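You operate a simulated robot arm through the tools that you are given. There is no shell and no other tool. Be economical: measure what you need, move in short steps, check, and stop when the job is done.

You run a simulated robot arm. Do the job below in one go: nothing can be reset, and whatever is moved stays where it is left.

Task
Fetch the L guide block from the worktop of the store rack and set it on the top shelf of the store rack. Fetch the orange-band large vial from the worktop of the store rack and stand it on top of the pack of small vials there. Put the blue wipe on the worktop of the store rack away on the shelf under the hatch. Put one of the chipped vial with no bands from the middle shelf of the store rack on the worktop of the store rack. Take the cartridge marked "coarse" from the worktop of the store rack and put it on top of the white pack of mats there. Put the black-band medium vial on the worktop of the store rack away on the ledge of tray one. Open the lid of the blue bin. Do these in any order. Set down upright: guide block, orange-band large vial.

It is judged by the outcome, as a careful person would: the job done as asked, and still so three seconds after it is handed in. It fails if anything else is knocked over, pushed out of place, dropped, spilled or broken. Lids that push on must go on centred and level and be pressed home; caps that screw on are set level and turned clockwise until they are tight.

Robot
A 7-joint arm with a two-finger parallel gripper on a trunk, on a base that drives. Base frame: it is fixed to the floor where the robot stands at the start and does not move with it; the origin is under the middle of the robot, x ahead of it, y to its left, z up; the surface under the hand at the start is at about z = 880. Readings come in mm, degrees, newtons and seconds.
With the tool pointing down near the work surface it reaches from about 260 to 600 mm from the robot's upright axis, wherever it stands. Its first joint turns from -166.0 to 166.0 degrees. Places, roughly: black-band medium vial (3x3x7 cm) [600, -600, 900]; blue wipe (9x7x3 cm) [400, 0, 900]; cartridge [750, 500, 1000]; chipped vial with no band (3x3x7 cm) [600, 500, 500]; guide block [500, 0, 1000]; ledge of tray one (14x60 cm) [-3440, 980, 980]; lid of the blue bin [-4000, 1700, 400]; orange-band large vial (4x4x8 cm) [400, 200, 900]; pack of mats [500, -250, 1000]; pack of small vials [750, 250, 1000]; shelf under the hatch [600, 3200, 400]; top shelf of the store rack (214x17 cm) [780, -540, 1440]; worktop of the store rack [600, -500, 900]. Payload 3.4 kg.
The tool frame sits at the grasp point between the pads (the TCP): z along the fingers, y along the line on which they close. The tips reach 30 mm beyond it. The gripper opens to 94 mm. The fingers are 28 mm wide and 10 mm thick; the gripper's body (50 by 96 mm) begins 55 mm behind the TCP.
Orientation is that of the tool frame in the base frame, as a unit quaternion [w, x, y, z]. With the fingers straight down and closing along the base's y, the tool's x points along the base's -x, its y along +y and its z along -z.

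Tools
- The arm moves only by the tool move_arm. Its argument "targets" is a list that holds one entry, the list of rows, each a list of 7 numbers: the shift along the base's x, y, z in units of 30 mm (1.0 is 30 mm), then the turn, a rotation vector about the base's x, y, z in units of 5 degrees (1.0 is 5 degrees), then the finger opening in mm, from 0 to 94. In form: [[[x, y, z, wx, wy, wz, grip], ...]]. A call has 1 to 12 rows; each row shifts and turns the commanded pose from where the row before left it. A call with a number of a shift or a turn outside -1 to 1 is refused whole. Each row takes 0.2 s and may step no farther than 50 mm and 8.6 degrees from the row before; otherwise, or with a gripper value out of range, the whole call is refused. Where a pose cannot be reached the arm comes as near as it can. A force on the tool above 40 N (or 10 N above the force at the start of the call, whichever is more), or a blocked arm, ends the call early, and 0.2 s more pass. Each finger travels about 72 mm/s and halts on what it meets, pressing with about 26 N; the grip force reading is that of the motor and also rises with nothing between the fingers. The clock runs only during rows and for 0.2 s after the last one: add rows that do not move to give the fingers time. The reply holds the time, the measured pose of the TCP, the force on the tool along the base axes, the opening and the grip force, in the units named above and with some noise, with the torque about the TCP (base axes, N m) and any sound that the robot's microphone picked up.
- Cameras (640 x 400 px; columns grow to the right, rows downward): "scene" is now at [24.9, 148, 1663.9]; the picture's right is [-0.06, -1.00, 0.00], its down [-0.66, 0.04, -0.75] and it looks along [0.75, -0.04, -0.67] (base axes); focal length 265 px, centre (320, 200). "wrist" rides on the gripper at [76, 14, -102] in the tool frame; the picture's right is [-0.18, 0.98, 0.00], its down [-0.75, -0.14, -0.64] and it looks along [-0.63, -0.12, 0.77] (tool axes); focal length 243 px, centre (320, 200). There is no depth. A picture from a camera that has moved, and an enlarged one, comes with that camera's place and axes in the base frame and with its lens.
- camera(camera): a new picture of that camera. It takes no simulated time.
- raise_lower(by): slides the trunk up (or, below 0, down) by that many mm; the arm and the scene camera ride with it, the base frame stays. It gives what a move gives, with no picture.
- drive_base(legs): drives the robot by 1 to 6 legs, each [ahead, left, turn to the left] in mm, mm and degrees, along the robot's own axes; the way and the turn of a leg run together, so that a leg with both is an arc; at most 1500 mm and 180 degrees a leg. The arm and the cameras ride along, it lands a little off, and it stops where it bumps. It gives what a move gives.
- pan_tilt(pan, tilt): turns the head with the scene camera to pan (to the left, within 155 degrees either way) and tilt (down, from -29 to 69), counted from straight ahead of the robot. It gives what a move gives.
- close_up(camera, box): a new picture of the part [left, top, right, bottom] of that camera's present view, enlarged. It takes no simulated time.
- close_job(): hands the job in; it is judged then, once.

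Work in short steps. Places have to be worked out from the pictures, the camera data and where the tool is seen: move nearer, look again, correct. Check each grasp and each placing, and mend what went wrong. You have 196 turns and 174 pictures in all, those below and enlarged ones among them. Open the gripper and draw the arm clear of the work before you hand the job in, unless the task says otherwise; then end with one line.

The tools are called after ">>>" as name(argument=value, ...) on one line, values as JSON. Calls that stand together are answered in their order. move_arm: Moves the arm, as the interface text tells. Its arguments: {"type":"object","properties":{"targets":{"type":"array","items":{"type":"array","items":{"type":"array","items":{"type":"number"}}}}},"required":["targets"]} The other tools are called the same way: raise_lower (by) slides the trunk up or down; drive_base (legs) drives the base; pan_tilt (pan, tilt) turns the head that bears the scene camera; camera (camera) takes a picture; close_up (camera, box) takes an enlarged picture of a part of a camera's view; close_job () hands the job in.

At the start:

```text
time_s: 0.0
tool_pos: [359.0, 49.9, 999.9]
orientation: [0.0, 0.0, 1.0, 0.0]
wrist_force: [-0.1, 0.4, 0.1]
moment: [0.01, 0.04, -0.03]
gripper_width: 93.8
finger_force: 0.1
trunk travel left (down, up): [-325.0, 61.0]
robot x, y, heading: [1.6, 3.0, 0.3]
head pan, tilt: [-3.4, 41.7]
```

scene: 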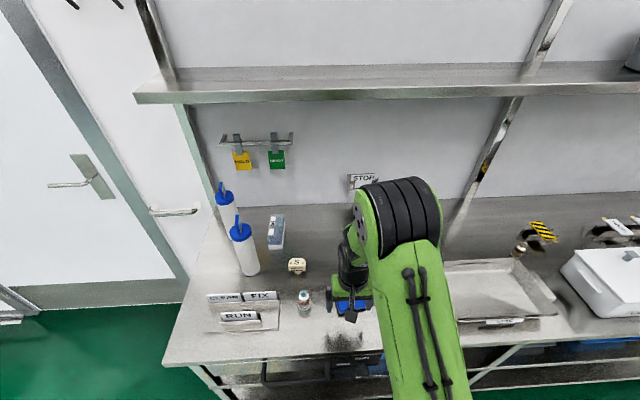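
wrist: 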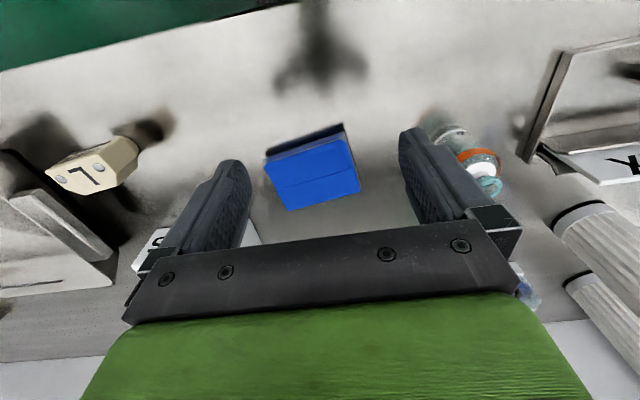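

I'll survey the worktop first, looking left and right with the head.

>>> close_up(camera="scene", box=[160, 170, 400, 350])

>>> pan_tilt(pan=-45, tilt=40)

>>> camera(camera="scene")

```text
2.22 times, centred on (280, 260) of scene
camera zoom: at [24.9, 148.0, 1663.9], right [-0.06, -1.0, 0.0], down [-0.66, 0.04, -0.75], along [0.75, -0.04, -0.67], focal length 588 px, centre (409, 67)
```

zoom: 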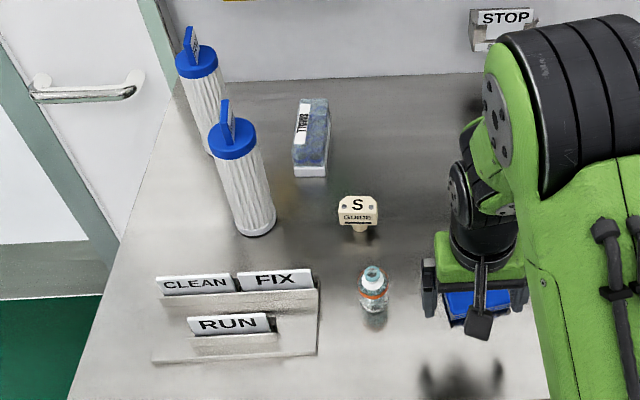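

```text
time_s: 1.1
tool_pos: [359.6, 50.0, 1000.2]
orientation: [0.0, 0.0, 1.0, 0.001]
wrist_force: [0.0, 0.3, -0.4]
moment: [-0.01, 0.0, 0.0]
gripper_width: 94.0
finger_force: 0.1
trunk travel left (down, up): [-325.0, 61.0]
robot x, y, heading: [-0.4, -4.0, 0.0]
head pan, tilt: [-45.0, 40.0]
```

```text
170 pictures are left
camera scene: at [1.5, 92.8, 1666.4], right [-0.71, -0.71, 0.0], down [-0.46, 0.45, -0.77], along [0.54, -0.54, -0.64], focal length 265 px, centre (320, 200)
```

scene: 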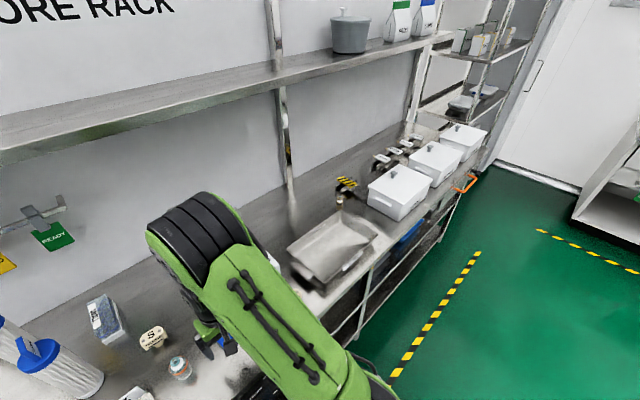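

The arm hides part of the worktop. I zoom in on the right side.

>>> close_up(camera="scene", box=[260, 110, 500, 260])

>>> close_up(camera="scene", box=[0, 190, 320, 400])

```text
2.67 times, centred on (380, 185) of scene
camera zoom: at [1.5, 92.8, 1666.4], right [-0.71, -0.71, 0.0], down [-0.46, 0.45, -0.77], along [0.54, -0.54, -0.64], focal length 706 px, centre (160, 240)
```

zoom: 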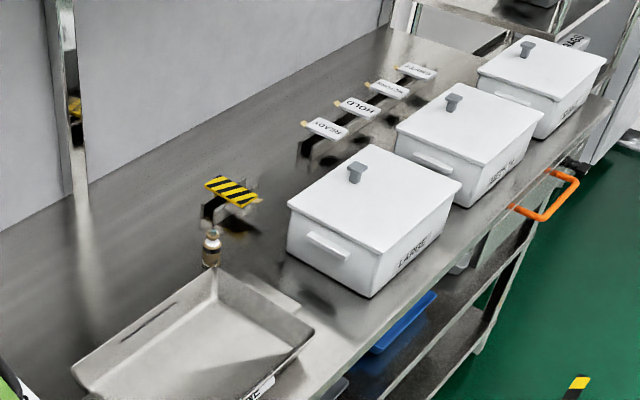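

```text
1.90 times, centred on (160, 295) of scene
camera zoom: at [1.5, 92.8, 1666.4], right [-0.71, -0.71, 0.0], down [-0.46, 0.45, -0.77], along [0.54, -0.54, -0.64], focal length 504 px, centre (625, 19)
```

zoom: 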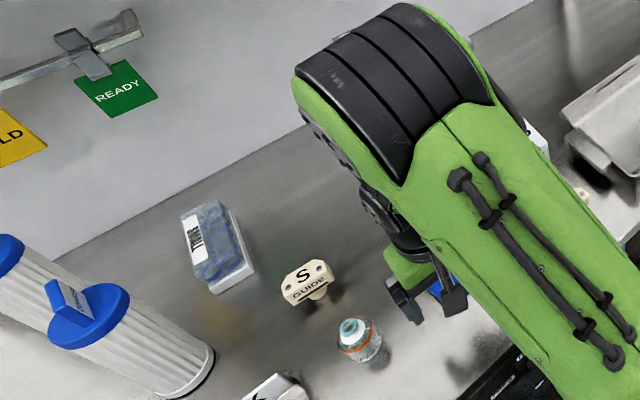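

I raise the hand and shift it right to look at the L block with the wrist camera.

>>> move_arm(targets=[[[0, -1, 1, 0, 0, 0, 94], [0, -1, 1, 0, 0, 0, 94], [0, -1, 1, 0, 0, 0, 94], [0, -1, 1, 0, 0, 0, 94], [0, -1, 1, 0, 0, 0, 94]]])

>>> camera(camera="wrist")

>>> pan_tilt(pan=0, tilt=50)

>>> camera(camera="scene")

```text
time_s: 2.3
tool_pos: [358.1, -100.5, 1149.8]
orientation: [-0.001, 0.001, 1.0, 0.001]
wrist_force: [-0.4, -0.5, -0.6]
moment: [0.0, 0.03, -0.01]
gripper_width: 93.8
finger_force: 0.1
trunk travel left (down, up): [-325.0, 61.0]
robot x, y, heading: [0.1, -0.1, -0.0]
head pan, tilt: [-45.0, 40.0]
```

```text
167 pictures are left
camera wrist: at [281.4, -86.7, 1252.1], right [0.18, 0.98, 0.0], down [0.75, -0.14, 0.64], along [0.63, -0.12, -0.77], focal length 243 px, centre (320, 200)
```

wrist: 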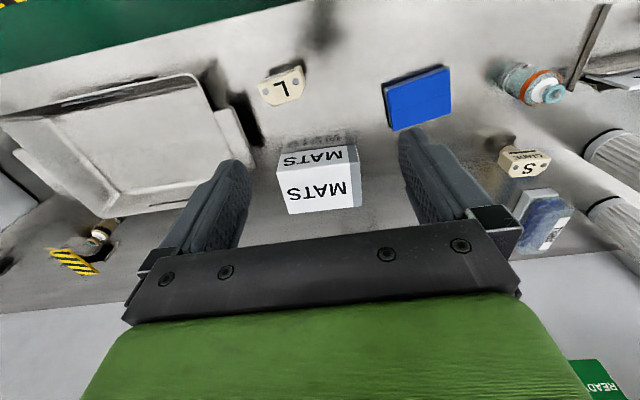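

```text
time_s: 3.4
tool_pos: [358.3, -98.9, 1149.8]
orientation: [-0.001, 0.0, 1.0, 0.0]
wrist_force: [-0.1, 0.7, 0.2]
moment: [-0.05, 0.02, 0.0]
gripper_width: 94.0
finger_force: 0.1
trunk travel left (down, up): [-325.0, 61.0]
robot x, y, heading: [-1.9, 0.9, -0.1]
head pan, tilt: [0.0, 50.0]
```

```text
166 pictures are left
camera scene: at [18.3, 152.8, 1652.2], right [0.0, -1.0, 0.0], down [-0.77, 0.0, -0.64], along [0.64, 0.0, -0.77], focal length 265 px, centre (320, 200)
```

scene: 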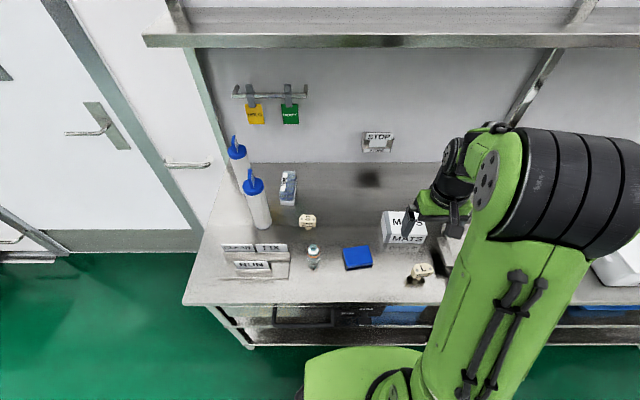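

L block sits near [357,-145]. Close-ups of the block and vial for shape.

>>> close_up(camera="scene", box=[380, 190, 460, 300])

>>> close_up(camera="wrist", box=[230, 40, 390, 220])

>>> close_up(camera="scene", box=[200, 130, 380, 290])

```text
3.64 times, centred on (420, 245) of scene
camera zoom: at [18.3, 152.8, 1652.2], right [0.0, -1.0, 0.0], down [-0.77, 0.0, -0.64], along [0.64, 0.0, -0.77], focal length 963 px, centre (-44, 36)
```

zoom: 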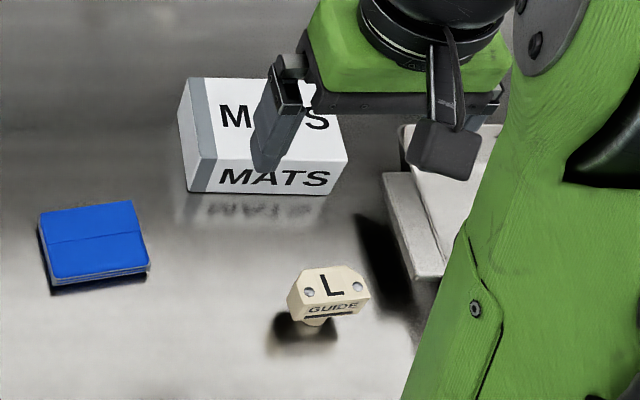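

```text
2.22 times, centred on (310, 130) of wrist
camera zoom: at [282.2, -85.4, 1251.4], right [0.18, 0.98, 0.0], down [0.75, -0.14, 0.64], along [0.63, -0.12, -0.77], focal length 539 px, centre (342, 356)
```

zoom: 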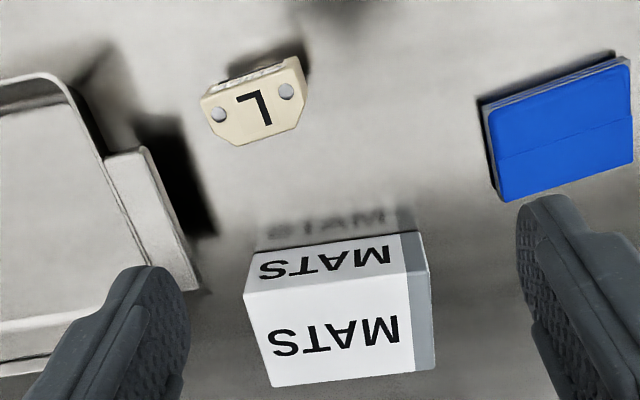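

```text
2.50 times, centred on (290, 210) of scene
camera zoom: at [18.3, 152.8, 1652.2], right [0.0, -1.0, 0.0], down [-0.77, 0.0, -0.64], along [0.64, 0.0, -0.77], focal length 662 px, centre (395, 175)
```

zoom: 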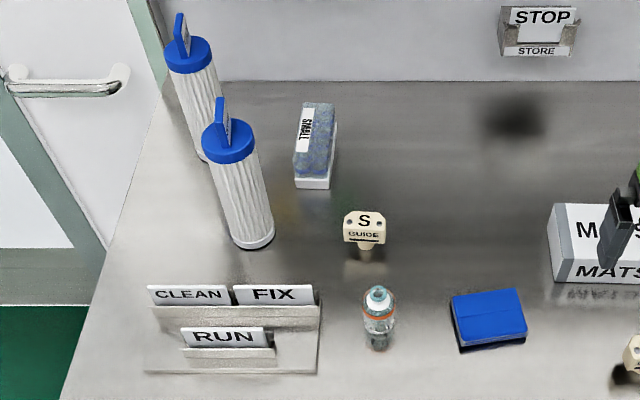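

The block is T-shaped, ~50 mm tall (top z≈930), near [359,-147]. I back off a bit and pitch the tool 45° forward so one grasp serves both table and shelf.

>>> drive_base(legs=[[-150, 0, 0]])

>>> move_arm(targets=[[[0.5, -0.17, 0, 0, -1, 0, 94], [0.5, -0.17, 0, 0, -1, 0, 94], [0.5, -0.17, 0, 0, -1, 0, 94], [0.5, -0.17, 0, 0, -1, 0, 94], [0.5, -0.17, 0, 0, -1, 0, 94], [0.5, -0.17, -1, 0, -1, 0, 94], [0, -0.17, -1, 0, -1, 0, 94], [0, -0.17, -1, 0, -1, 0, 94], [0, -0.17, -1, 0, -1, 0, 94]]])

>>> camera(camera="wrist")

>>> camera(camera="scene")

```text
time_s: 4.8
tool_pos: [205.9, -99.8, 1150.7]
orientation: [0.001, 0.002, 1.0, -0.001]
wrist_force: [0.1, 0.1, -0.1]
moment: [0.0, 0.0, -0.03]
gripper_width: 93.8
finger_force: 0.0
trunk travel left (down, up): [-325.0, 61.0]
robot x, y, heading: [-152.3, 1.6, 0.1]
head pan, tilt: [0.0, 50.0]
```

```text
time_s: 6.8
tool_pos: [297.0, -146.3, 1029.7]
orientation: [0.384, 0.001, 0.923, 0.0]
wrist_force: [-0.1, -1.3, 0.9]
moment: [0.0, 0.01, -0.01]
gripper_width: 94.1
finger_force: 0.2
trunk travel left (down, up): [-325.0, 61.0]
robot x, y, heading: [-152.8, -5.5, 0.1]
head pan, tilt: [0.0, 50.0]
```

```text
162 pictures are left
camera wrist: at [171.0, -132.3, 1047.4], right [0.13, 0.98, 0.13], down [0.08, -0.14, 0.99], along [0.99, -0.12, -0.09], focal length 243 px, centre (320, 200)
```

wrist: 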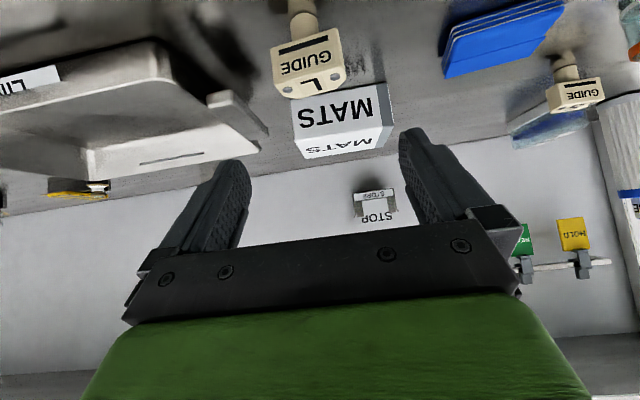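

```text
161 pictures are left
camera scene: at [-131.5, 151.4, 1652.3], right [0.0, -1.0, 0.0], down [-0.77, 0.0, -0.64], along [0.64, 0.0, -0.77], focal length 265 px, centre (320, 200)
```

scene: 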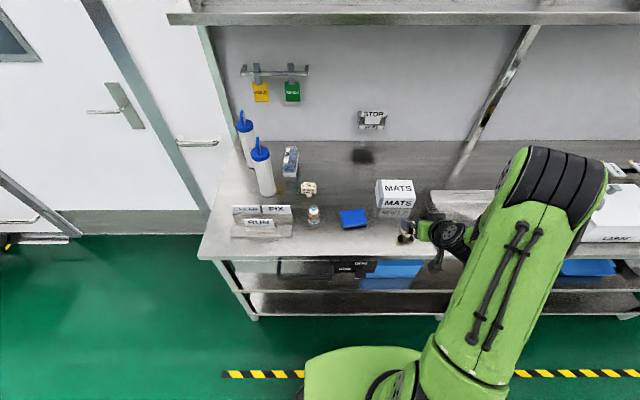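

Block is confirmed at about [353,-148] front. I yaw 10° to match its sides and descend along the tool axis.

>>> move_arm(targets=[[[0, 0, -0.75, 0, 0, 1, 94], [0, 0, -0.75, 0, 0, 1, 94], [0.5, 0, -0.5, 0, 0, 0, 94], [0.5, -0.05, -0.5, 0, 0, 0, 94]]])

>>> camera(camera="wrist")

>>> close_up(camera="scene", box=[360, 180, 480, 260])

```text
time_s: 7.8
tool_pos: [327.7, -148.0, 955.0]
orientation: [0.382, -0.079, 0.92, 0.033]
wrist_force: [0.2, 0.5, -0.2]
moment: [0.02, 0.01, 0.02]
gripper_width: 93.6
finger_force: 0.0
trunk travel left (down, up): [-325.0, 61.0]
robot x, y, heading: [-149.2, -1.8, -0.2]
head pan, tilt: [0.0, 50.0]
```

```text
160 pictures are left
camera wrist: at [201.2, -155.9, 972.3], right [-0.04, 0.99, 0.13], down [0.1, -0.13, 0.99], along [0.99, 0.05, -0.1], focal length 243 px, centre (320, 200)
```

wrist: 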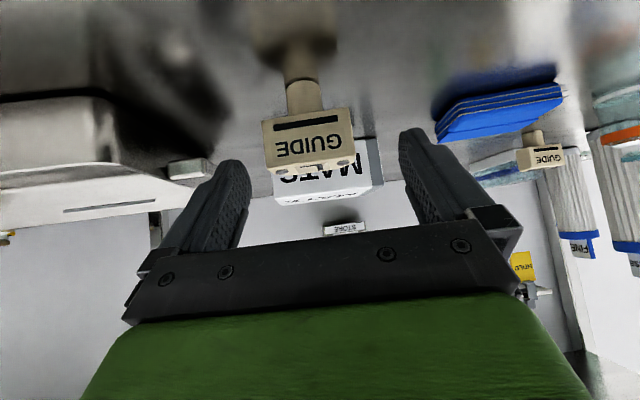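

```text
5.00 times, centred on (420, 220) of scene
camera zoom: at [-131.5, 152.3, 1652.3], right [0.0, -1.0, 0.0], down [-0.77, 0.0, -0.64], along [0.64, 0.0, -0.77], focal length 1324 px, centre (-180, 100)
```

zoom: 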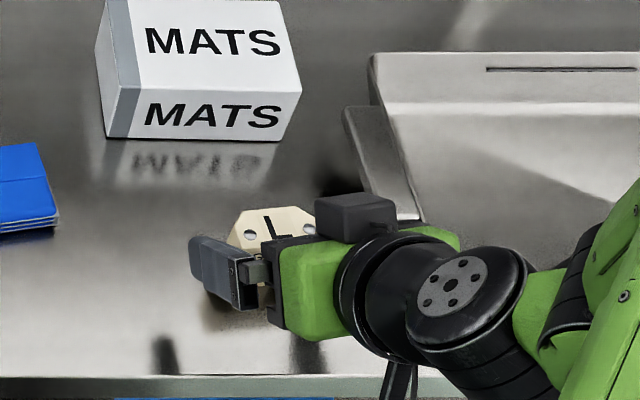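

Aligned (block center y≈-150). Final approach and close.

>>> move_arm(targets=[[[0.42, -0.04, -0.5, 0, 0, 0, 94], [0.42, -0.03, -0.5, 0, 0, 0, 94], [0, 0, 0, 0, 0, 0, 45], [0, 0, 0, 0, 0, 0, 45], [0, 0, 0, 0, 0, 0, 45], [0, 0, 0, 0, 0, 0, 45]]])

>>> close_up(camera="scene", box=[360, 180, 480, 260])

>>> camera(camera="wrist")

```text
time_s: 9.2
tool_pos: [353.4, -148.9, 925.9]
orientation: [0.382, -0.08, 0.92, 0.033]
wrist_force: [-0.3, -0.6, 0.5]
moment: [-0.04, 0.01, -0.03]
gripper_width: 59.4
finger_force: 26.0
trunk travel left (down, up): [-325.0, 61.0]
robot x, y, heading: [-152.1, 1.6, -0.3]
head pan, tilt: [0.0, 50.0]
```

```text
5.00 times, centred on (420, 220) of scene
camera zoom: at [-132.1, 152.8, 1652.2], right [0.0, -1.0, 0.0], down [-0.77, 0.0, -0.64], along [0.64, 0.0, -0.77], focal length 1324 px, centre (-180, 100)
```

zoom: 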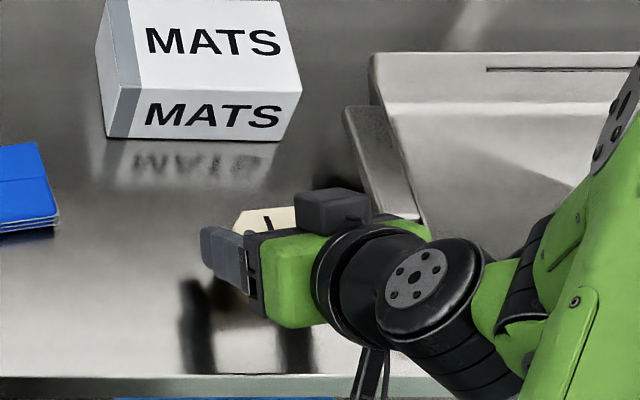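

```text
157 pictures are left
camera wrist: at [226.0, -157.6, 942.9], right [-0.04, 0.99, 0.13], down [0.1, -0.13, 0.99], along [0.99, 0.05, -0.1], focal length 243 px, centre (320, 200)
```

wrist: 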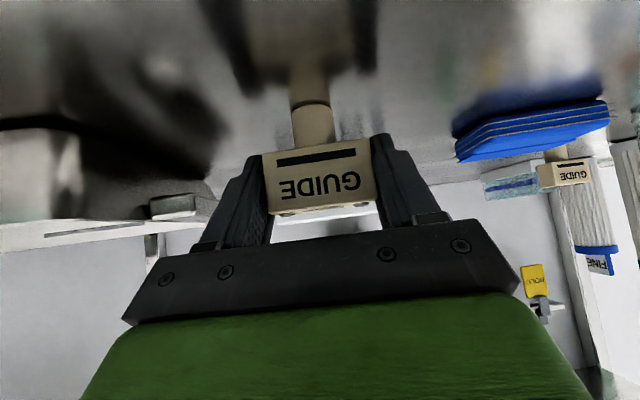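

Gripped (59.4 mm, 26 N). Lift straight up.

>>> move_arm(targets=[[[0, 0, 0.5, 0, 0, 0, 45], [0, 0, 1, 0, 0, 0, 45], [0, 0, 1, 0, 0, 0, 45], [0, 0, 1, 0, 0, 0, 45], [0, 0, 1, 0, 0, 0, 45], [0, 0, 1, 0, 0, 0, 45], [0, 0, 1, 0, 0, 0, 45], [0, 0, 1, 0, 0, 0, 45], [0, 0, 1, 0, 0, 0, 45], [0, 0, 1, 0, 0, 0, 45], [0, 0, 1, 0, 0, 0, 45], [0, 0, 1, 0, 0, 0, 45]]])

>>> raise_lower(by=61)

>>> move_arm(targets=[[[0, 0, 1, 0, 0, 0, 45], [0, 0, 1, 0, 0, 0, 45], [0, 0, 1, 0, 0, 0, 45], [0, 0, 1, 0, 0, 0, 45], [0, 0, 1, 0, 0, 0, 45], [0, 0, 1, 0, 0, 0, 45]]])

>>> camera(camera="wrist")

>>> pan_tilt(pan=0, tilt=20)

>>> camera(camera="scene")

```text
time_s: 11.8
tool_pos: [352.0, -149.3, 1270.3]
orientation: [0.381, -0.08, 0.921, 0.033]
wrist_force: [-0.1, 0.6, -1.1]
moment: [0.0, 0.01, 0.02]
gripper_width: 59.8
finger_force: 25.8
trunk travel left (down, up): [-325.0, 61.0]
robot x, y, heading: [-153.0, -3.3, 0.0]
head pan, tilt: [0.0, 50.0]
```

```text
time_s: 12.8
tool_pos: [353.4, -148.9, 1330.6]
orientation: [0.381, -0.08, 0.92, 0.034]
wrist_force: [0.4, 0.8, -0.4]
moment: [0.01, -0.01, 0.02]
gripper_width: 59.6
finger_force: 26.6
trunk travel left (down, up): [-386.0, 0.0]
robot x, y, heading: [-150.7, -0.7, -0.1]
head pan, tilt: [0.0, 50.0]
```

```text
time_s: 14.2
tool_pos: [352.9, -150.9, 1508.3]
orientation: [0.38, -0.079, 0.921, 0.034]
wrist_force: [0.9, -0.5, -0.5]
moment: [-0.02, 0.03, 0.03]
gripper_width: 59.5
finger_force: 25.9
trunk travel left (down, up): [-386.0, 0.0]
robot x, y, heading: [-147.1, -0.8, 0.4]
head pan, tilt: [0.0, 50.0]
```

```text
156 pictures are left
camera wrist: at [226.6, -158.1, 1527.4], right [-0.04, 0.99, 0.13], down [0.1, -0.13, 0.99], along [0.99, 0.05, -0.1], focal length 243 px, centre (320, 200)
```

wrist: 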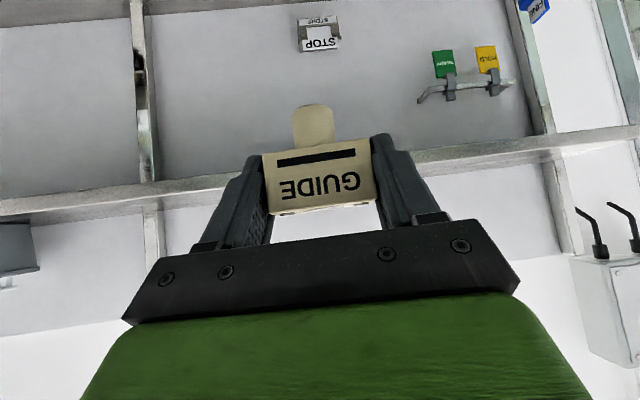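

```text
time_s: 15.1
tool_pos: [352.5, -149.2, 1510.1]
orientation: [0.381, -0.08, 0.92, 0.034]
wrist_force: [0.7, -0.5, 0.0]
moment: [0.02, 0.05, 0.0]
gripper_width: 59.5
finger_force: 26.1
trunk travel left (down, up): [-386.0, 0.0]
robot x, y, heading: [-148.8, 1.9, 0.1]
head pan, tilt: [0.0, 20.0]
```

```text
155 pictures are left
camera scene: at [-115.8, 152.7, 1757.8], right [0.0, -1.0, 0.0], down [-0.34, 0.0, -0.94], along [0.94, 0.0, -0.34], focal length 265 px, centre (320, 200)
```

scene: 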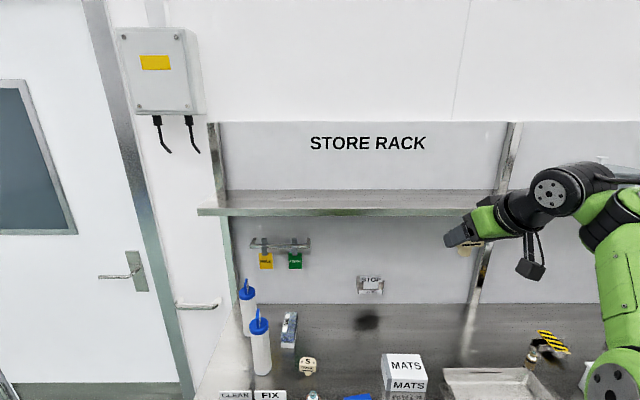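

Shelf measured: front edge x≈687, z 1440, free around y=-150. Drive ahead and extend over it.

>>> drive_base(legs=[[150, 0, 0]])

>>> move_arm(targets=[[[0.95, 0, 0, 0, 0, 0, 45], [0.95, 0, 0, 0, 0, 0, 45], [0.95, 0, 0, 0, 0, 0, 45], [0.95, 0, 0, 0, 0, 0, 45], [0.95, 0, 0, 0, 0, 0, 45], [0.95, 0, 0, 0, 0, 0, 45], [0.95, 0, 0, 0, 0, 0, 45], [0.95, 0, 0, 0, 0, 0, 45]]])

>>> camera(camera="wrist")

>>> camera(camera="scene")

```text
time_s: 16.5
tool_pos: [501.3, -148.6, 1509.6]
orientation: [0.381, -0.079, 0.921, 0.033]
wrist_force: [0.9, 0.1, 0.1]
moment: [-0.02, -0.01, 0.03]
gripper_width: 59.6
finger_force: 26.0
trunk travel left (down, up): [-386.0, 0.0]
robot x, y, heading: [-1.3, 0.1, -0.0]
head pan, tilt: [0.0, 20.0]
```

```text
time_s: 18.3
tool_pos: [599.1, -117.9, 1477.6]
orientation: [0.381, -0.08, 0.921, 0.034]
wrist_force: [-0.1, -0.1, -0.3]
moment: [-0.01, 0.01, 0.0]
gripper_width: 59.6
finger_force: 25.9
out of reach, approached as far as the arm can: row 3, 4, 5, 6, 7, 8
trunk travel left (down, up): [-386.0, 0.0]
robot x, y, heading: [-3.7, -2.8, -0.0]
head pan, tilt: [0.0, 20.0]
```

```text
154 pictures are left
camera wrist: at [471.0, -126.8, 1496.2], right [-0.04, 0.99, 0.13], down [0.1, -0.13, 0.99], along [0.99, 0.05, -0.1], focal length 243 px, centre (320, 200)
```

wrist: 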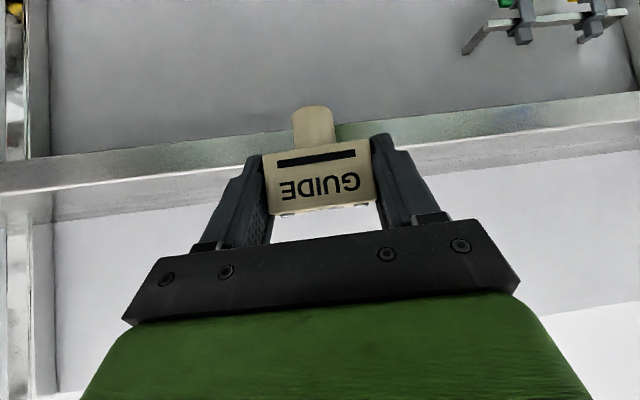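

```text
153 pictures are left
camera scene: at [33.1, 152.6, 1757.9], right [0.0, -1.0, 0.0], down [-0.34, 0.0, -0.94], along [0.94, 0.0, -0.34], focal length 265 px, centre (320, 200)
```

scene: 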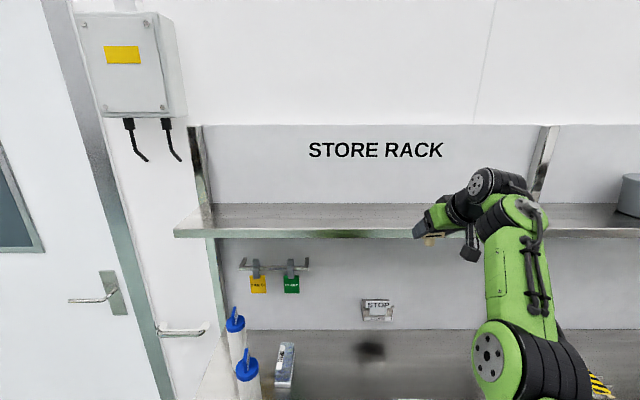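

At 45° pitch reach ends at x≈600. I check how much room the base has ahead before driving closer.

>>> pan_tilt(pan=0, tilt=69)

>>> camera(camera="scene")

```text
time_s: 19.5
tool_pos: [598.1, -119.6, 1478.7]
orientation: [0.381, -0.08, 0.92, 0.034]
wrist_force: [-0.7, 0.2, -0.4]
moment: [0.01, 0.03, -0.02]
gripper_width: 59.4
finger_force: 25.8
trunk travel left (down, up): [-386.0, 0.0]
robot x, y, heading: [-0.8, 2.9, -0.1]
head pan, tilt: [0.0, 68.8]
```

```text
152 pictures are left
camera scene: at [-4.0, 152.7, 1690.4], right [0.0, -1.0, 0.0], down [-0.93, 0.0, -0.36], along [0.36, 0.0, -0.93], focal length 265 px, centre (320, 200)
```

scene: 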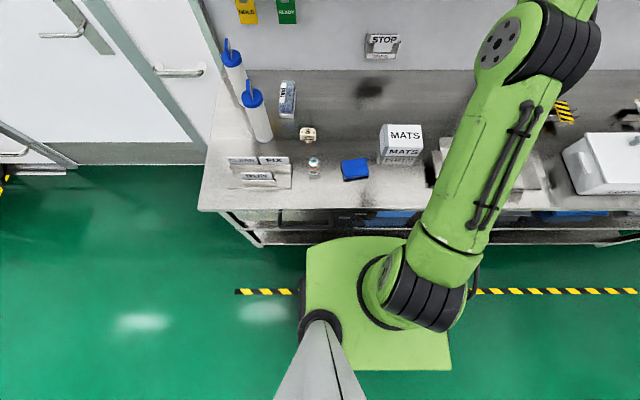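

Base is close to the table edge (x≈276), so shelf reach from the front is poor. The rack's left end is at y≈535, so I'll place from that end. Retract first.

>>> move_arm(targets=[[[-1, 0, 0, 0, 0, 0, 45], [-1, 0, 0, 0, 0, 0, 45], [-1, 0, 0, 0, 0, 0, 45], [-1, 0, 0, 0, 0, 0, 45], [-1, 0, 0, 0, 0, 0, 45], [-1, 0, 0, 0, 0, 0, 45], [-1, 0, 0, 0, 0, 0, 45]]])

>>> pan_tilt(pan=70, tilt=40)

>>> camera(camera="scene")

```text
time_s: 21.1
tool_pos: [384.7, -117.6, 1479.4]
orientation: [0.382, -0.08, 0.92, 0.034]
wrist_force: [0.1, -0.5, -0.2]
moment: [-0.01, 0.0, -0.01]
gripper_width: 59.6
finger_force: 26.3
trunk travel left (down, up): [-386.0, 0.0]
robot x, y, heading: [-1.2, 2.8, -0.2]
head pan, tilt: [0.0, 68.8]
```

```text
time_s: 22.5
tool_pos: [386.2, -117.6, 1478.6]
orientation: [0.381, -0.08, 0.921, 0.034]
wrist_force: [-0.4, 0.3, -1.3]
moment: [0.01, 0.01, -0.02]
gripper_width: 59.5
finger_force: 25.4
trunk travel left (down, up): [-386.0, 0.0]
robot x, y, heading: [1.3, 0.4, -0.0]
head pan, tilt: [70.0, 40.0]
```

```text
151 pictures are left
camera scene: at [-30.9, 232.6, 1726.5], right [0.94, -0.34, 0.0], down [-0.22, -0.6, -0.77], along [0.26, 0.72, -0.64], focal length 265 px, centre (320, 200)
```

scene: 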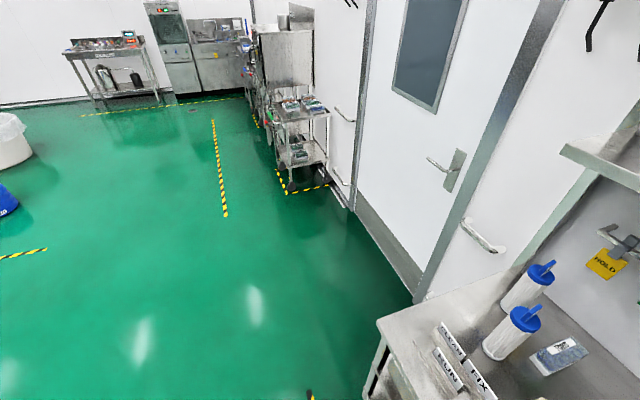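

Floor at the rack's left end is free; wall at x≈900. Drive round to the end, facing -y.

>>> drive_base(legs=[[-250, 0, 0], [0, 930, 0], [0, 0, -90], [0, 700, 0]])

>>> pan_tilt(pan=10, tilt=35)

>>> camera(camera="scene")

>>> camera(camera="wrist")

```text
time_s: 36.1
tool_pos: [334.0, 543.1, 1477.8]
orientation: [0.293, 0.594, 0.708, -0.245]
wrist_force: [0.7, -0.9, -0.9]
moment: [0.03, -0.01, 0.0]
gripper_width: 59.4
finger_force: 25.7
trunk travel left (down, up): [-386.0, 0.0]
robot x, y, heading: [450.1, 929.9, -90.0]
head pan, tilt: [70.0, 40.0]
```

```text
time_s: 37.4
tool_pos: [334.9, 543.3, 1478.1]
orientation: [0.294, 0.594, 0.708, -0.245]
wrist_force: [-0.6, 0.6, -0.6]
moment: [0.01, -0.02, 0.0]
gripper_width: 59.7
finger_force: 25.9
trunk travel left (down, up): [-386.0, 0.0]
robot x, y, heading: [447.7, 930.1, -89.9]
head pan, tilt: [10.0, 35.0]
```

```text
150 pictures are left
camera scene: at [620.3, 904.9, 1734.0], right [-0.98, -0.17, 0.0], down [-0.1, 0.56, -0.82], along [0.14, -0.81, -0.57], focal length 265 px, centre (320, 200)
```

scene: 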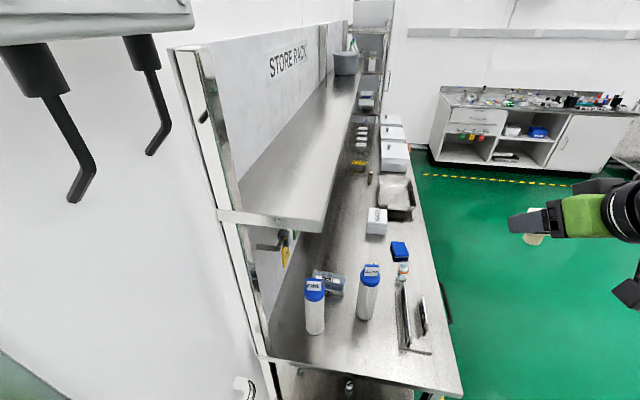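

```text
149 pictures are left
camera wrist: at [326.7, 669.1, 1495.9], right [0.99, 0.04, 0.13], down [-0.13, -0.1, 0.99], along [0.06, -0.99, -0.1], focal length 243 px, centre (320, 200)
```

wrist: 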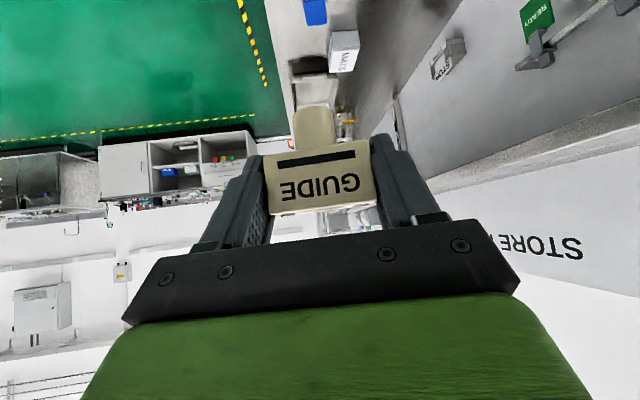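

Shelf end is at y≈560, x 680–865. I raise a bit then sweep the block over the shelf's end toward [722,450].

>>> move_arm(targets=[[[0, 0, 0.8, 0, 0, 0, 45], [0, 0, 0.8, 0, 0, 0, 45], [1, -0.2, 0, 0, 0, 0, 45], [1, -0.2, 0, 0, 0, 0, 45], [1, -0.2, 0, 0, 0, 0, 45], [1, -0.2, 0, 0, 0, 0, 45], [1, -0.2, 0, 0, 0, 0, 45], [1, -0.2, 0, 0, 0, 0, 45], [1, -0.2, 0, 0, 0, 0, 45], [1, -0.2, 0, 0, 0, 0, 45], [1, -0.2, 0, 0, 0, 0, 45], [1, -0.2, 0, 0, 0, 0, 45]]])

>>> camera(camera="scene")

```text
time_s: 40.0
tool_pos: [637.1, 481.7, 1525.6]
orientation: [0.292, 0.594, 0.708, -0.246]
wrist_force: [-0.7, 1.0, -2.1]
moment: [0.0, 0.02, -0.02]
gripper_width: 59.4
finger_force: 25.9
trunk travel left (down, up): [-386.0, 0.0]
robot x, y, heading: [451.3, 931.2, -90.0]
head pan, tilt: [10.0, 35.0]
```

```text
148 pictures are left
camera scene: at [622.8, 904.1, 1733.7], right [-0.98, -0.17, 0.0], down [-0.1, 0.57, -0.82], along [0.14, -0.81, -0.57], focal length 265 px, centre (320, 200)
```

scene: 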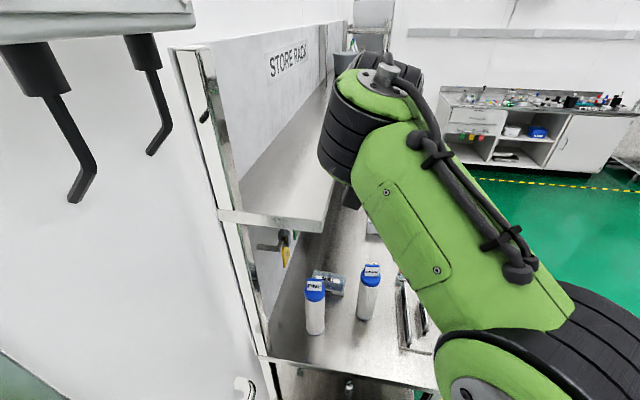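

Continue to the target and view with the wrist camera.

>>> move_arm(targets=[[[0.95, -0.35, 0, 0, 0, 0, 45], [0.95, -0.35, 0, 0, 0, 0, 45], [0.95, -0.35, 0, 0, 0, 0, 45], [0, 0, -0.4, 0, 0, 0, 45]]])

>>> camera(camera="wrist")

>>> camera(camera="scene")

```text
time_s: 41.0
tool_pos: [722.3, 453.0, 1514.1]
orientation: [0.292, 0.594, 0.708, -0.246]
wrist_force: [0.5, 0.6, -0.1]
moment: [0.0, 0.01, 0.0]
gripper_width: 59.6
finger_force: 25.9
trunk travel left (down, up): [-386.0, 0.0]
robot x, y, heading: [450.9, 932.2, -89.9]
head pan, tilt: [10.0, 35.0]
```

```text
147 pictures are left
camera wrist: at [712.9, 578.9, 1531.5], right [0.99, 0.04, 0.13], down [-0.13, -0.1, 0.99], along [0.06, -0.99, -0.1], focal length 243 px, centre (320, 200)
```

wrist: 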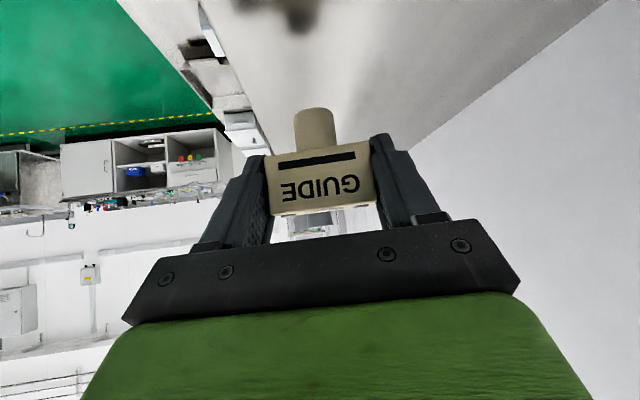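

```text
146 pictures are left
camera scene: at [619.7, 906.2, 1734.1], right [-0.98, -0.17, 0.0], down [-0.1, 0.56, -0.82], along [0.14, -0.81, -0.57], focal length 265 px, centre (320, 200)
```

scene: 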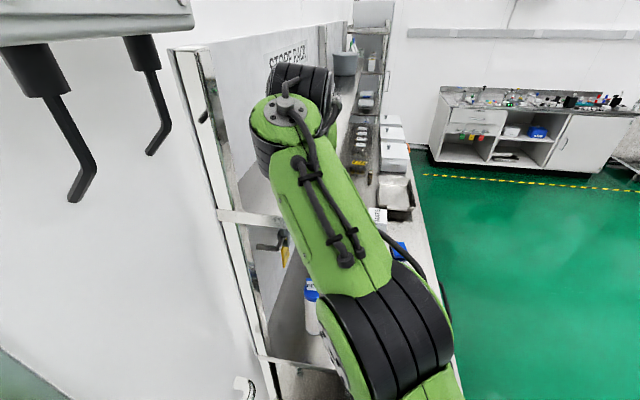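

Over the shelf, about 45 mm in from its front edge. Lower gently.

>>> move_arm(targets=[[[0, 0, -0.4, 0, 0, 0, 45], [0, 0, -0.3, 0, 0, 0, 45], [0, 0, -0.1, 0, 0, 0, 45], [0, 0, -0.07, 0, 0, 0, 45]]])

>>> camera(camera="wrist")

```text
time_s: 42.0
tool_pos: [719.8, 451.6, 1488.3]
orientation: [0.294, 0.594, 0.708, -0.245]
wrist_force: [0.0, 0.6, -1.0]
moment: [0.03, 0.01, 0.05]
gripper_width: 59.3
finger_force: 26.0
trunk travel left (down, up): [-386.0, 0.0]
robot x, y, heading: [450.5, 929.3, -90.0]
head pan, tilt: [10.0, 35.0]
```

```text
145 pictures are left
camera wrist: at [712.4, 578.1, 1505.6], right [0.99, 0.04, 0.13], down [-0.13, -0.1, 0.99], along [0.06, -0.99, -0.1], focal length 243 px, centre (320, 200)
```

wrist: 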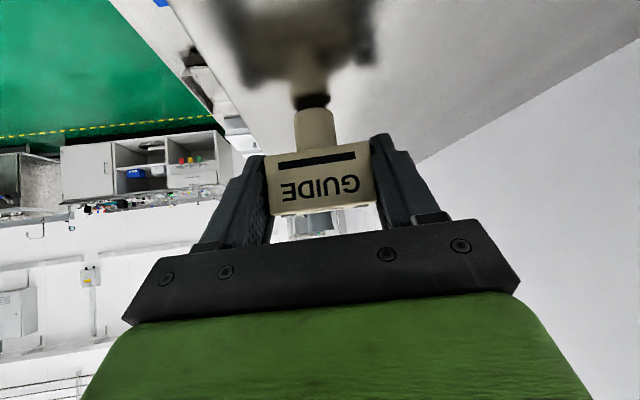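

A small gap remains below the stem; step down until contact.

>>> move_arm(targets=[[[0, 0, -0.06, 0, 0, 0, 45], [0, 0, -0.06, 0, 0, 0, 45], [0, 0, -0.05, 0, 0, 0, 45], [0, 0, 0, 0, 0, 0, 45]]])

>>> close_up(camera="wrist", box=[240, 20, 400, 140])

```text
time_s: 43.0
tool_pos: [720.5, 451.0, 1485.1]
orientation: [0.296, 0.593, 0.707, -0.247]
wrist_force: [1.3, -2.5, 11.4]
moment: [-0.12, 0.03, 0.01]
gripper_width: 59.5
finger_force: 26.2
trunk travel left (down, up): [-386.0, 0.0]
robot x, y, heading: [449.7, 934.2, -90.2]
head pan, tilt: [10.0, 35.0]
```

```text
3.33 times, centred on (320, 80) of wrist
camera zoom: at [712.1, 578.0, 1501.6], right [0.99, 0.04, 0.13], down [-0.13, -0.1, 0.99], along [0.06, -0.99, -0.09], focal length 809 px, centre (320, 600)
```

zoom: 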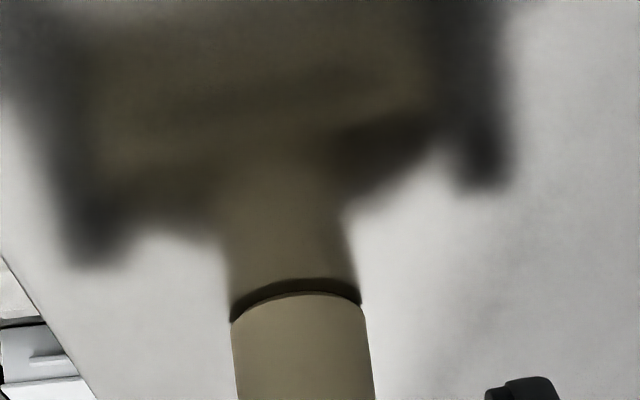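

Contact (11 N). Ease off slightly, open, and retreat along the tool axis.

>>> move_arm(targets=[[[0, 0, 0.03, 0, 0, 0, 45], [0, 0, 0, 0, 0, 0, 64], [0, 0, 0, 0, 0, 0, 80], [0, 0, 0, 0, 0, 0, 94], [0, 0, 0, 0, 0, 0, 94], [-0.1, 0.5, 0.5, 0, 0, 0, 94], [-0.12, 0.7, 0.7, 0, 0, 0, 94], [-0.12, 0.7, 0.7, 0, 0, 0, 94]]])

>>> camera(camera="wrist")

```text
time_s: 44.8
tool_pos: [710.6, 509.0, 1542.1]
orientation: [0.294, 0.594, 0.707, -0.246]
wrist_force: [0.1, 0.2, -0.6]
moment: [0.01, 0.02, -0.02]
gripper_width: 94.0
finger_force: 0.1
trunk travel left (down, up): [-386.0, 0.0]
robot x, y, heading: [449.9, 934.0, -90.1]
head pan, tilt: [10.0, 35.0]
```

```text
143 pictures are left
camera wrist: at [702.3, 635.8, 1559.1], right [0.99, 0.04, 0.13], down [-0.13, -0.1, 0.99], along [0.06, -0.99, -0.1], focal length 243 px, centre (320, 200)
```

wrist: 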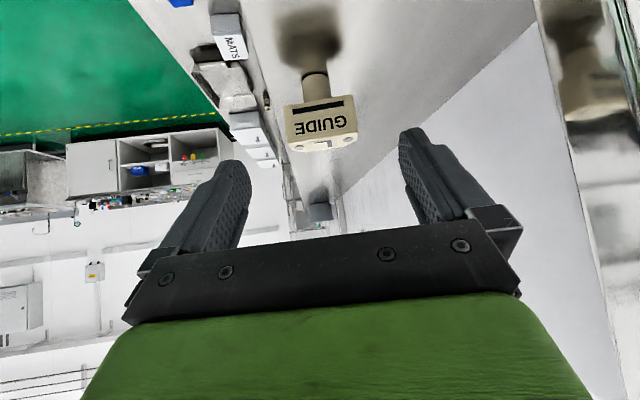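

Guide block stands upright on the shelf. Withdraw the arm to the side and look at the worktop from here.

>>> move_arm(targets=[[[-0.5, 0.5, 0.3, 0, 0, 0, 94], [-1, 0, 0, 0, 0, 0, 94], [-1, 0, 0, 0, 0, 0, 94], [-1, 0, 0, 0, 0, 0, 94], [-1, 0, 0, 0, 0, 0, 94], [-1, 0, 0, 0, 0, 0, 94], [-1, 0, 0, 0, 0, 0, 94], [-1, 0, 0, 0, 0, 0, 94], [-1, 0, 0, 0, 0, 0, 94], [-1, 0, 0, 0, 0, 0, 94], [-1, 0, 0, 0, 0, 0, 94], [-1, 0, 0, 0, 0, 0, 94]]])

>>> pan_tilt(pan=0, tilt=50)

>>> camera(camera="scene")

```text
time_s: 47.4
tool_pos: [363.2, 523.8, 1548.3]
orientation: [0.293, 0.594, 0.708, -0.245]
wrist_force: [-1.1, 0.1, 0.9]
moment: [-0.06, -0.01, 0.02]
gripper_width: 93.9
finger_force: 0.1
trunk travel left (down, up): [-386.0, 0.0]
robot x, y, heading: [453.1, 930.0, -89.9]
head pan, tilt: [10.0, 35.0]
```

```text
time_s: 48.1
tool_pos: [366.1, 524.8, 1550.2]
orientation: [0.293, 0.594, 0.708, -0.246]
wrist_force: [0.8, 0.7, 0.0]
moment: [-0.02, 0.02, 0.03]
gripper_width: 94.0
finger_force: 0.1
trunk travel left (down, up): [-386.0, 0.0]
robot x, y, heading: [453.1, 928.6, -89.8]
head pan, tilt: [0.0, 50.0]
```

```text
142 pictures are left
camera scene: at [605.4, 914.8, 1712.3], right [-1.0, 0.0, 0.0], down [0.0, 0.77, -0.64], along [0.0, -0.64, -0.77], focal length 265 px, centre (320, 200)
```

scene: 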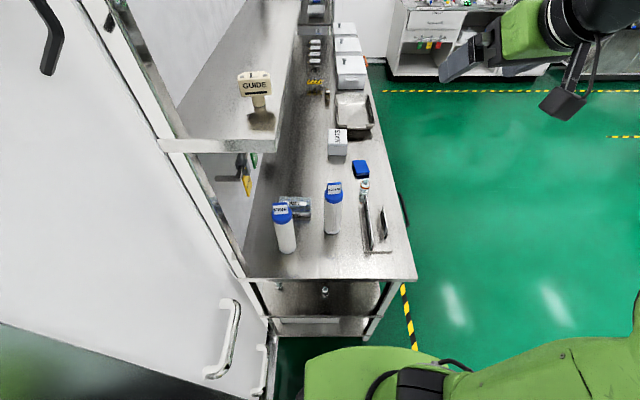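

>>> close_up(camera="scene", box=[250, 110, 410, 270])

>>> close_up(camera="scene", box=[240, 250, 420, 350])

```text
2.50 times, centred on (330, 190) of scene
camera zoom: at [605.4, 914.8, 1712.3], right [-1.0, 0.0, 0.0], down [0.0, 0.77, -0.64], along [0.0, -0.64, -0.77], focal length 662 px, centre (295, 225)
```

zoom: 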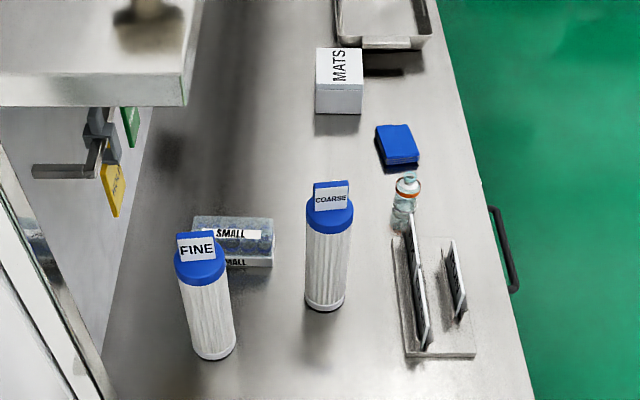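

```text
3.56 times, centred on (330, 300) of scene
camera zoom: at [605.4, 914.8, 1712.3], right [-1.0, 0.0, 0.0], down [0.0, 0.77, -0.64], along [0.0, -0.64, -0.77], focal length 941 px, centre (284, -156)
```

zoom: 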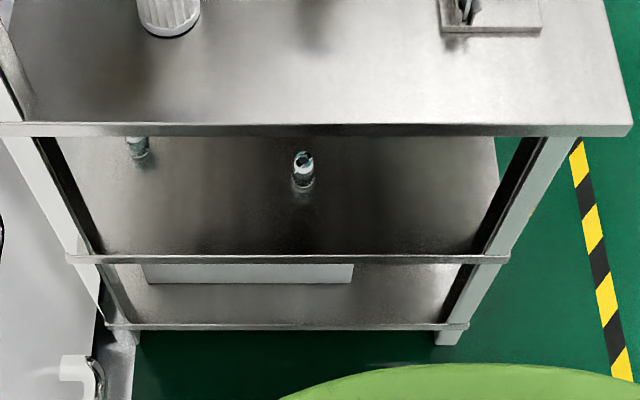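

"Coarse" is the front cartridge. A middle-shelf vial stands near the rack's end, so I'll do that one from here: back off, lower trunk and hand, and look horizontally under the worktop.

>>> drive_base(legs=[[-150, 0, 0]])

>>> raise_lower(by=-380)

>>> move_arm(targets=[[[0.8, 0, -1, 0, 0, 0, 94], [0.8, 0, -1, 0, 0, 0, 94], [0.8, 0, -1, 0, 0, 0, 94], [0.8, 0, -1, 0, 0, 0, 94], [0.8, 0, -1, 0, 0, 0, 94], [0.8, 0, -1, 0, 0, 0, 94], [0, 0, -1, 0, 0, 0, 94], [0, 0, -1, 0, 0, 0, 94], [0, 0, -1, 0, 0, 0, 94], [0, 0, -1, 0, 0, 0, 94], [0, 0, -1, 0, 0, 0, 94], [0, 0, -1, 0, 0, 0, 94]]])

>>> camera(camera="wrist")

```text
time_s: 49.5
tool_pos: [365.7, 672.8, 1548.1]
orientation: [0.294, 0.593, 0.708, -0.246]
wrist_force: [0.5, 0.2, 0.4]
moment: [0.03, 0.01, -0.03]
gripper_width: 94.3
finger_force: 0.0
trunk travel left (down, up): [-386.0, 0.0]
robot x, y, heading: [451.0, 1082.8, -90.0]
head pan, tilt: [0.0, 50.0]
```

```text
time_s: 53.2
tool_pos: [366.5, 674.0, 1170.4]
orientation: [0.292, 0.594, 0.708, -0.247]
wrist_force: [0.4, 0.2, 0.3]
moment: [0.0, 0.0, 0.01]
gripper_width: 93.9
finger_force: 0.0
trunk travel left (down, up): [-6.0, 380.0]
robot x, y, heading: [453.8, 1079.8, -90.1]
head pan, tilt: [0.0, 50.0]
```

```text
time_s: 55.8
tool_pos: [508.8, 672.1, 809.3]
orientation: [0.294, 0.592, 0.709, -0.245]
wrist_force: [1.1, -0.4, -0.3]
moment: [-0.03, 0.02, 0.0]
gripper_width: 93.9
finger_force: 0.0
trunk travel left (down, up): [-6.0, 380.0]
robot x, y, heading: [454.3, 1083.5, -89.8]
head pan, tilt: [0.0, 50.0]
```

```text
139 pictures are left
camera wrist: at [501.1, 798.9, 826.7], right [0.99, 0.04, 0.13], down [-0.13, -0.1, 0.99], along [0.06, -0.99, -0.1], focal length 243 px, centre (320, 200)
```

wrist: 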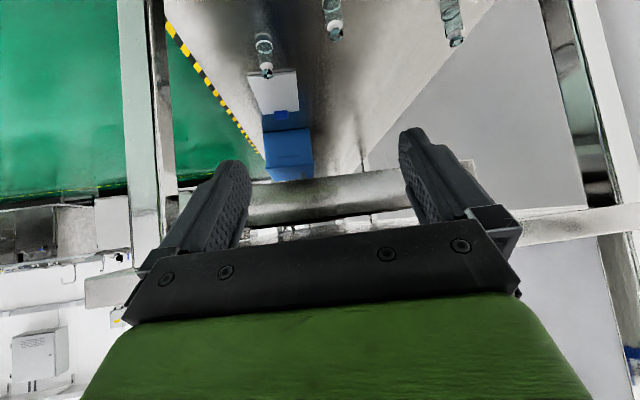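

Three vials on the middle shelf. Closer view to tell the chipped, bandless ones.

>>> close_up(camera="wrist", box=[230, 0, 480, 100])

>>> move_arm(targets=[[[0, 0, -1, 0, 0, 0, 94], [0, 0, -1, 0, 0, 0, 94], [0, 0, -1, 0, 0, 0, 94], [0, 0, -1, 0, 0, 0, 94], [0, 0, -0.7, 0, 0, 0, 94]]])

>>> camera(camera="wrist")

```text
2.56 times, centred on (355, 50) of wrist
camera zoom: at [501.1, 798.9, 826.7], right [0.99, 0.04, 0.13], down [-0.13, -0.1, 0.99], along [0.06, -0.99, -0.1], focal length 621 px, centre (230, 584)
```

zoom: 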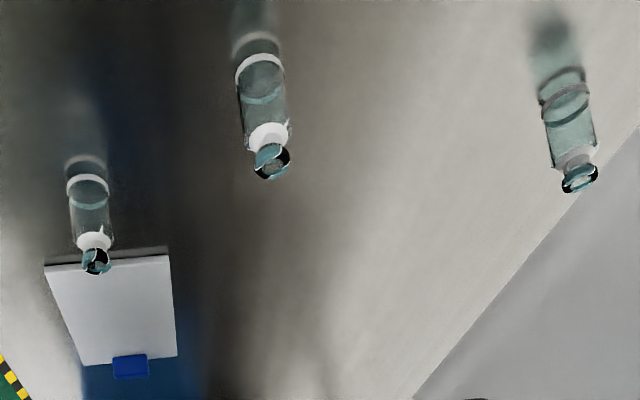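

```text
time_s: 57.0
tool_pos: [509.9, 672.3, 668.2]
orientation: [0.294, 0.593, 0.708, -0.246]
wrist_force: [0.3, -0.1, 0.5]
moment: [0.01, 0.0, -0.03]
gripper_width: 93.9
finger_force: 0.0
trunk travel left (down, up): [-6.0, 380.0]
robot x, y, heading: [451.8, 1084.0, -90.0]
head pan, tilt: [0.0, 50.0]
```

```text
137 pictures are left
camera wrist: at [501.4, 798.9, 686.3], right [0.99, 0.04, 0.13], down [-0.13, -0.1, 0.99], along [0.06, -0.99, -0.1], focal length 243 px, centre (320, 200)
```

wrist: 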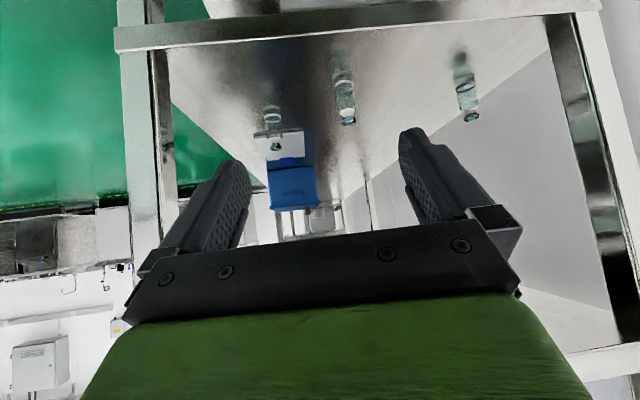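

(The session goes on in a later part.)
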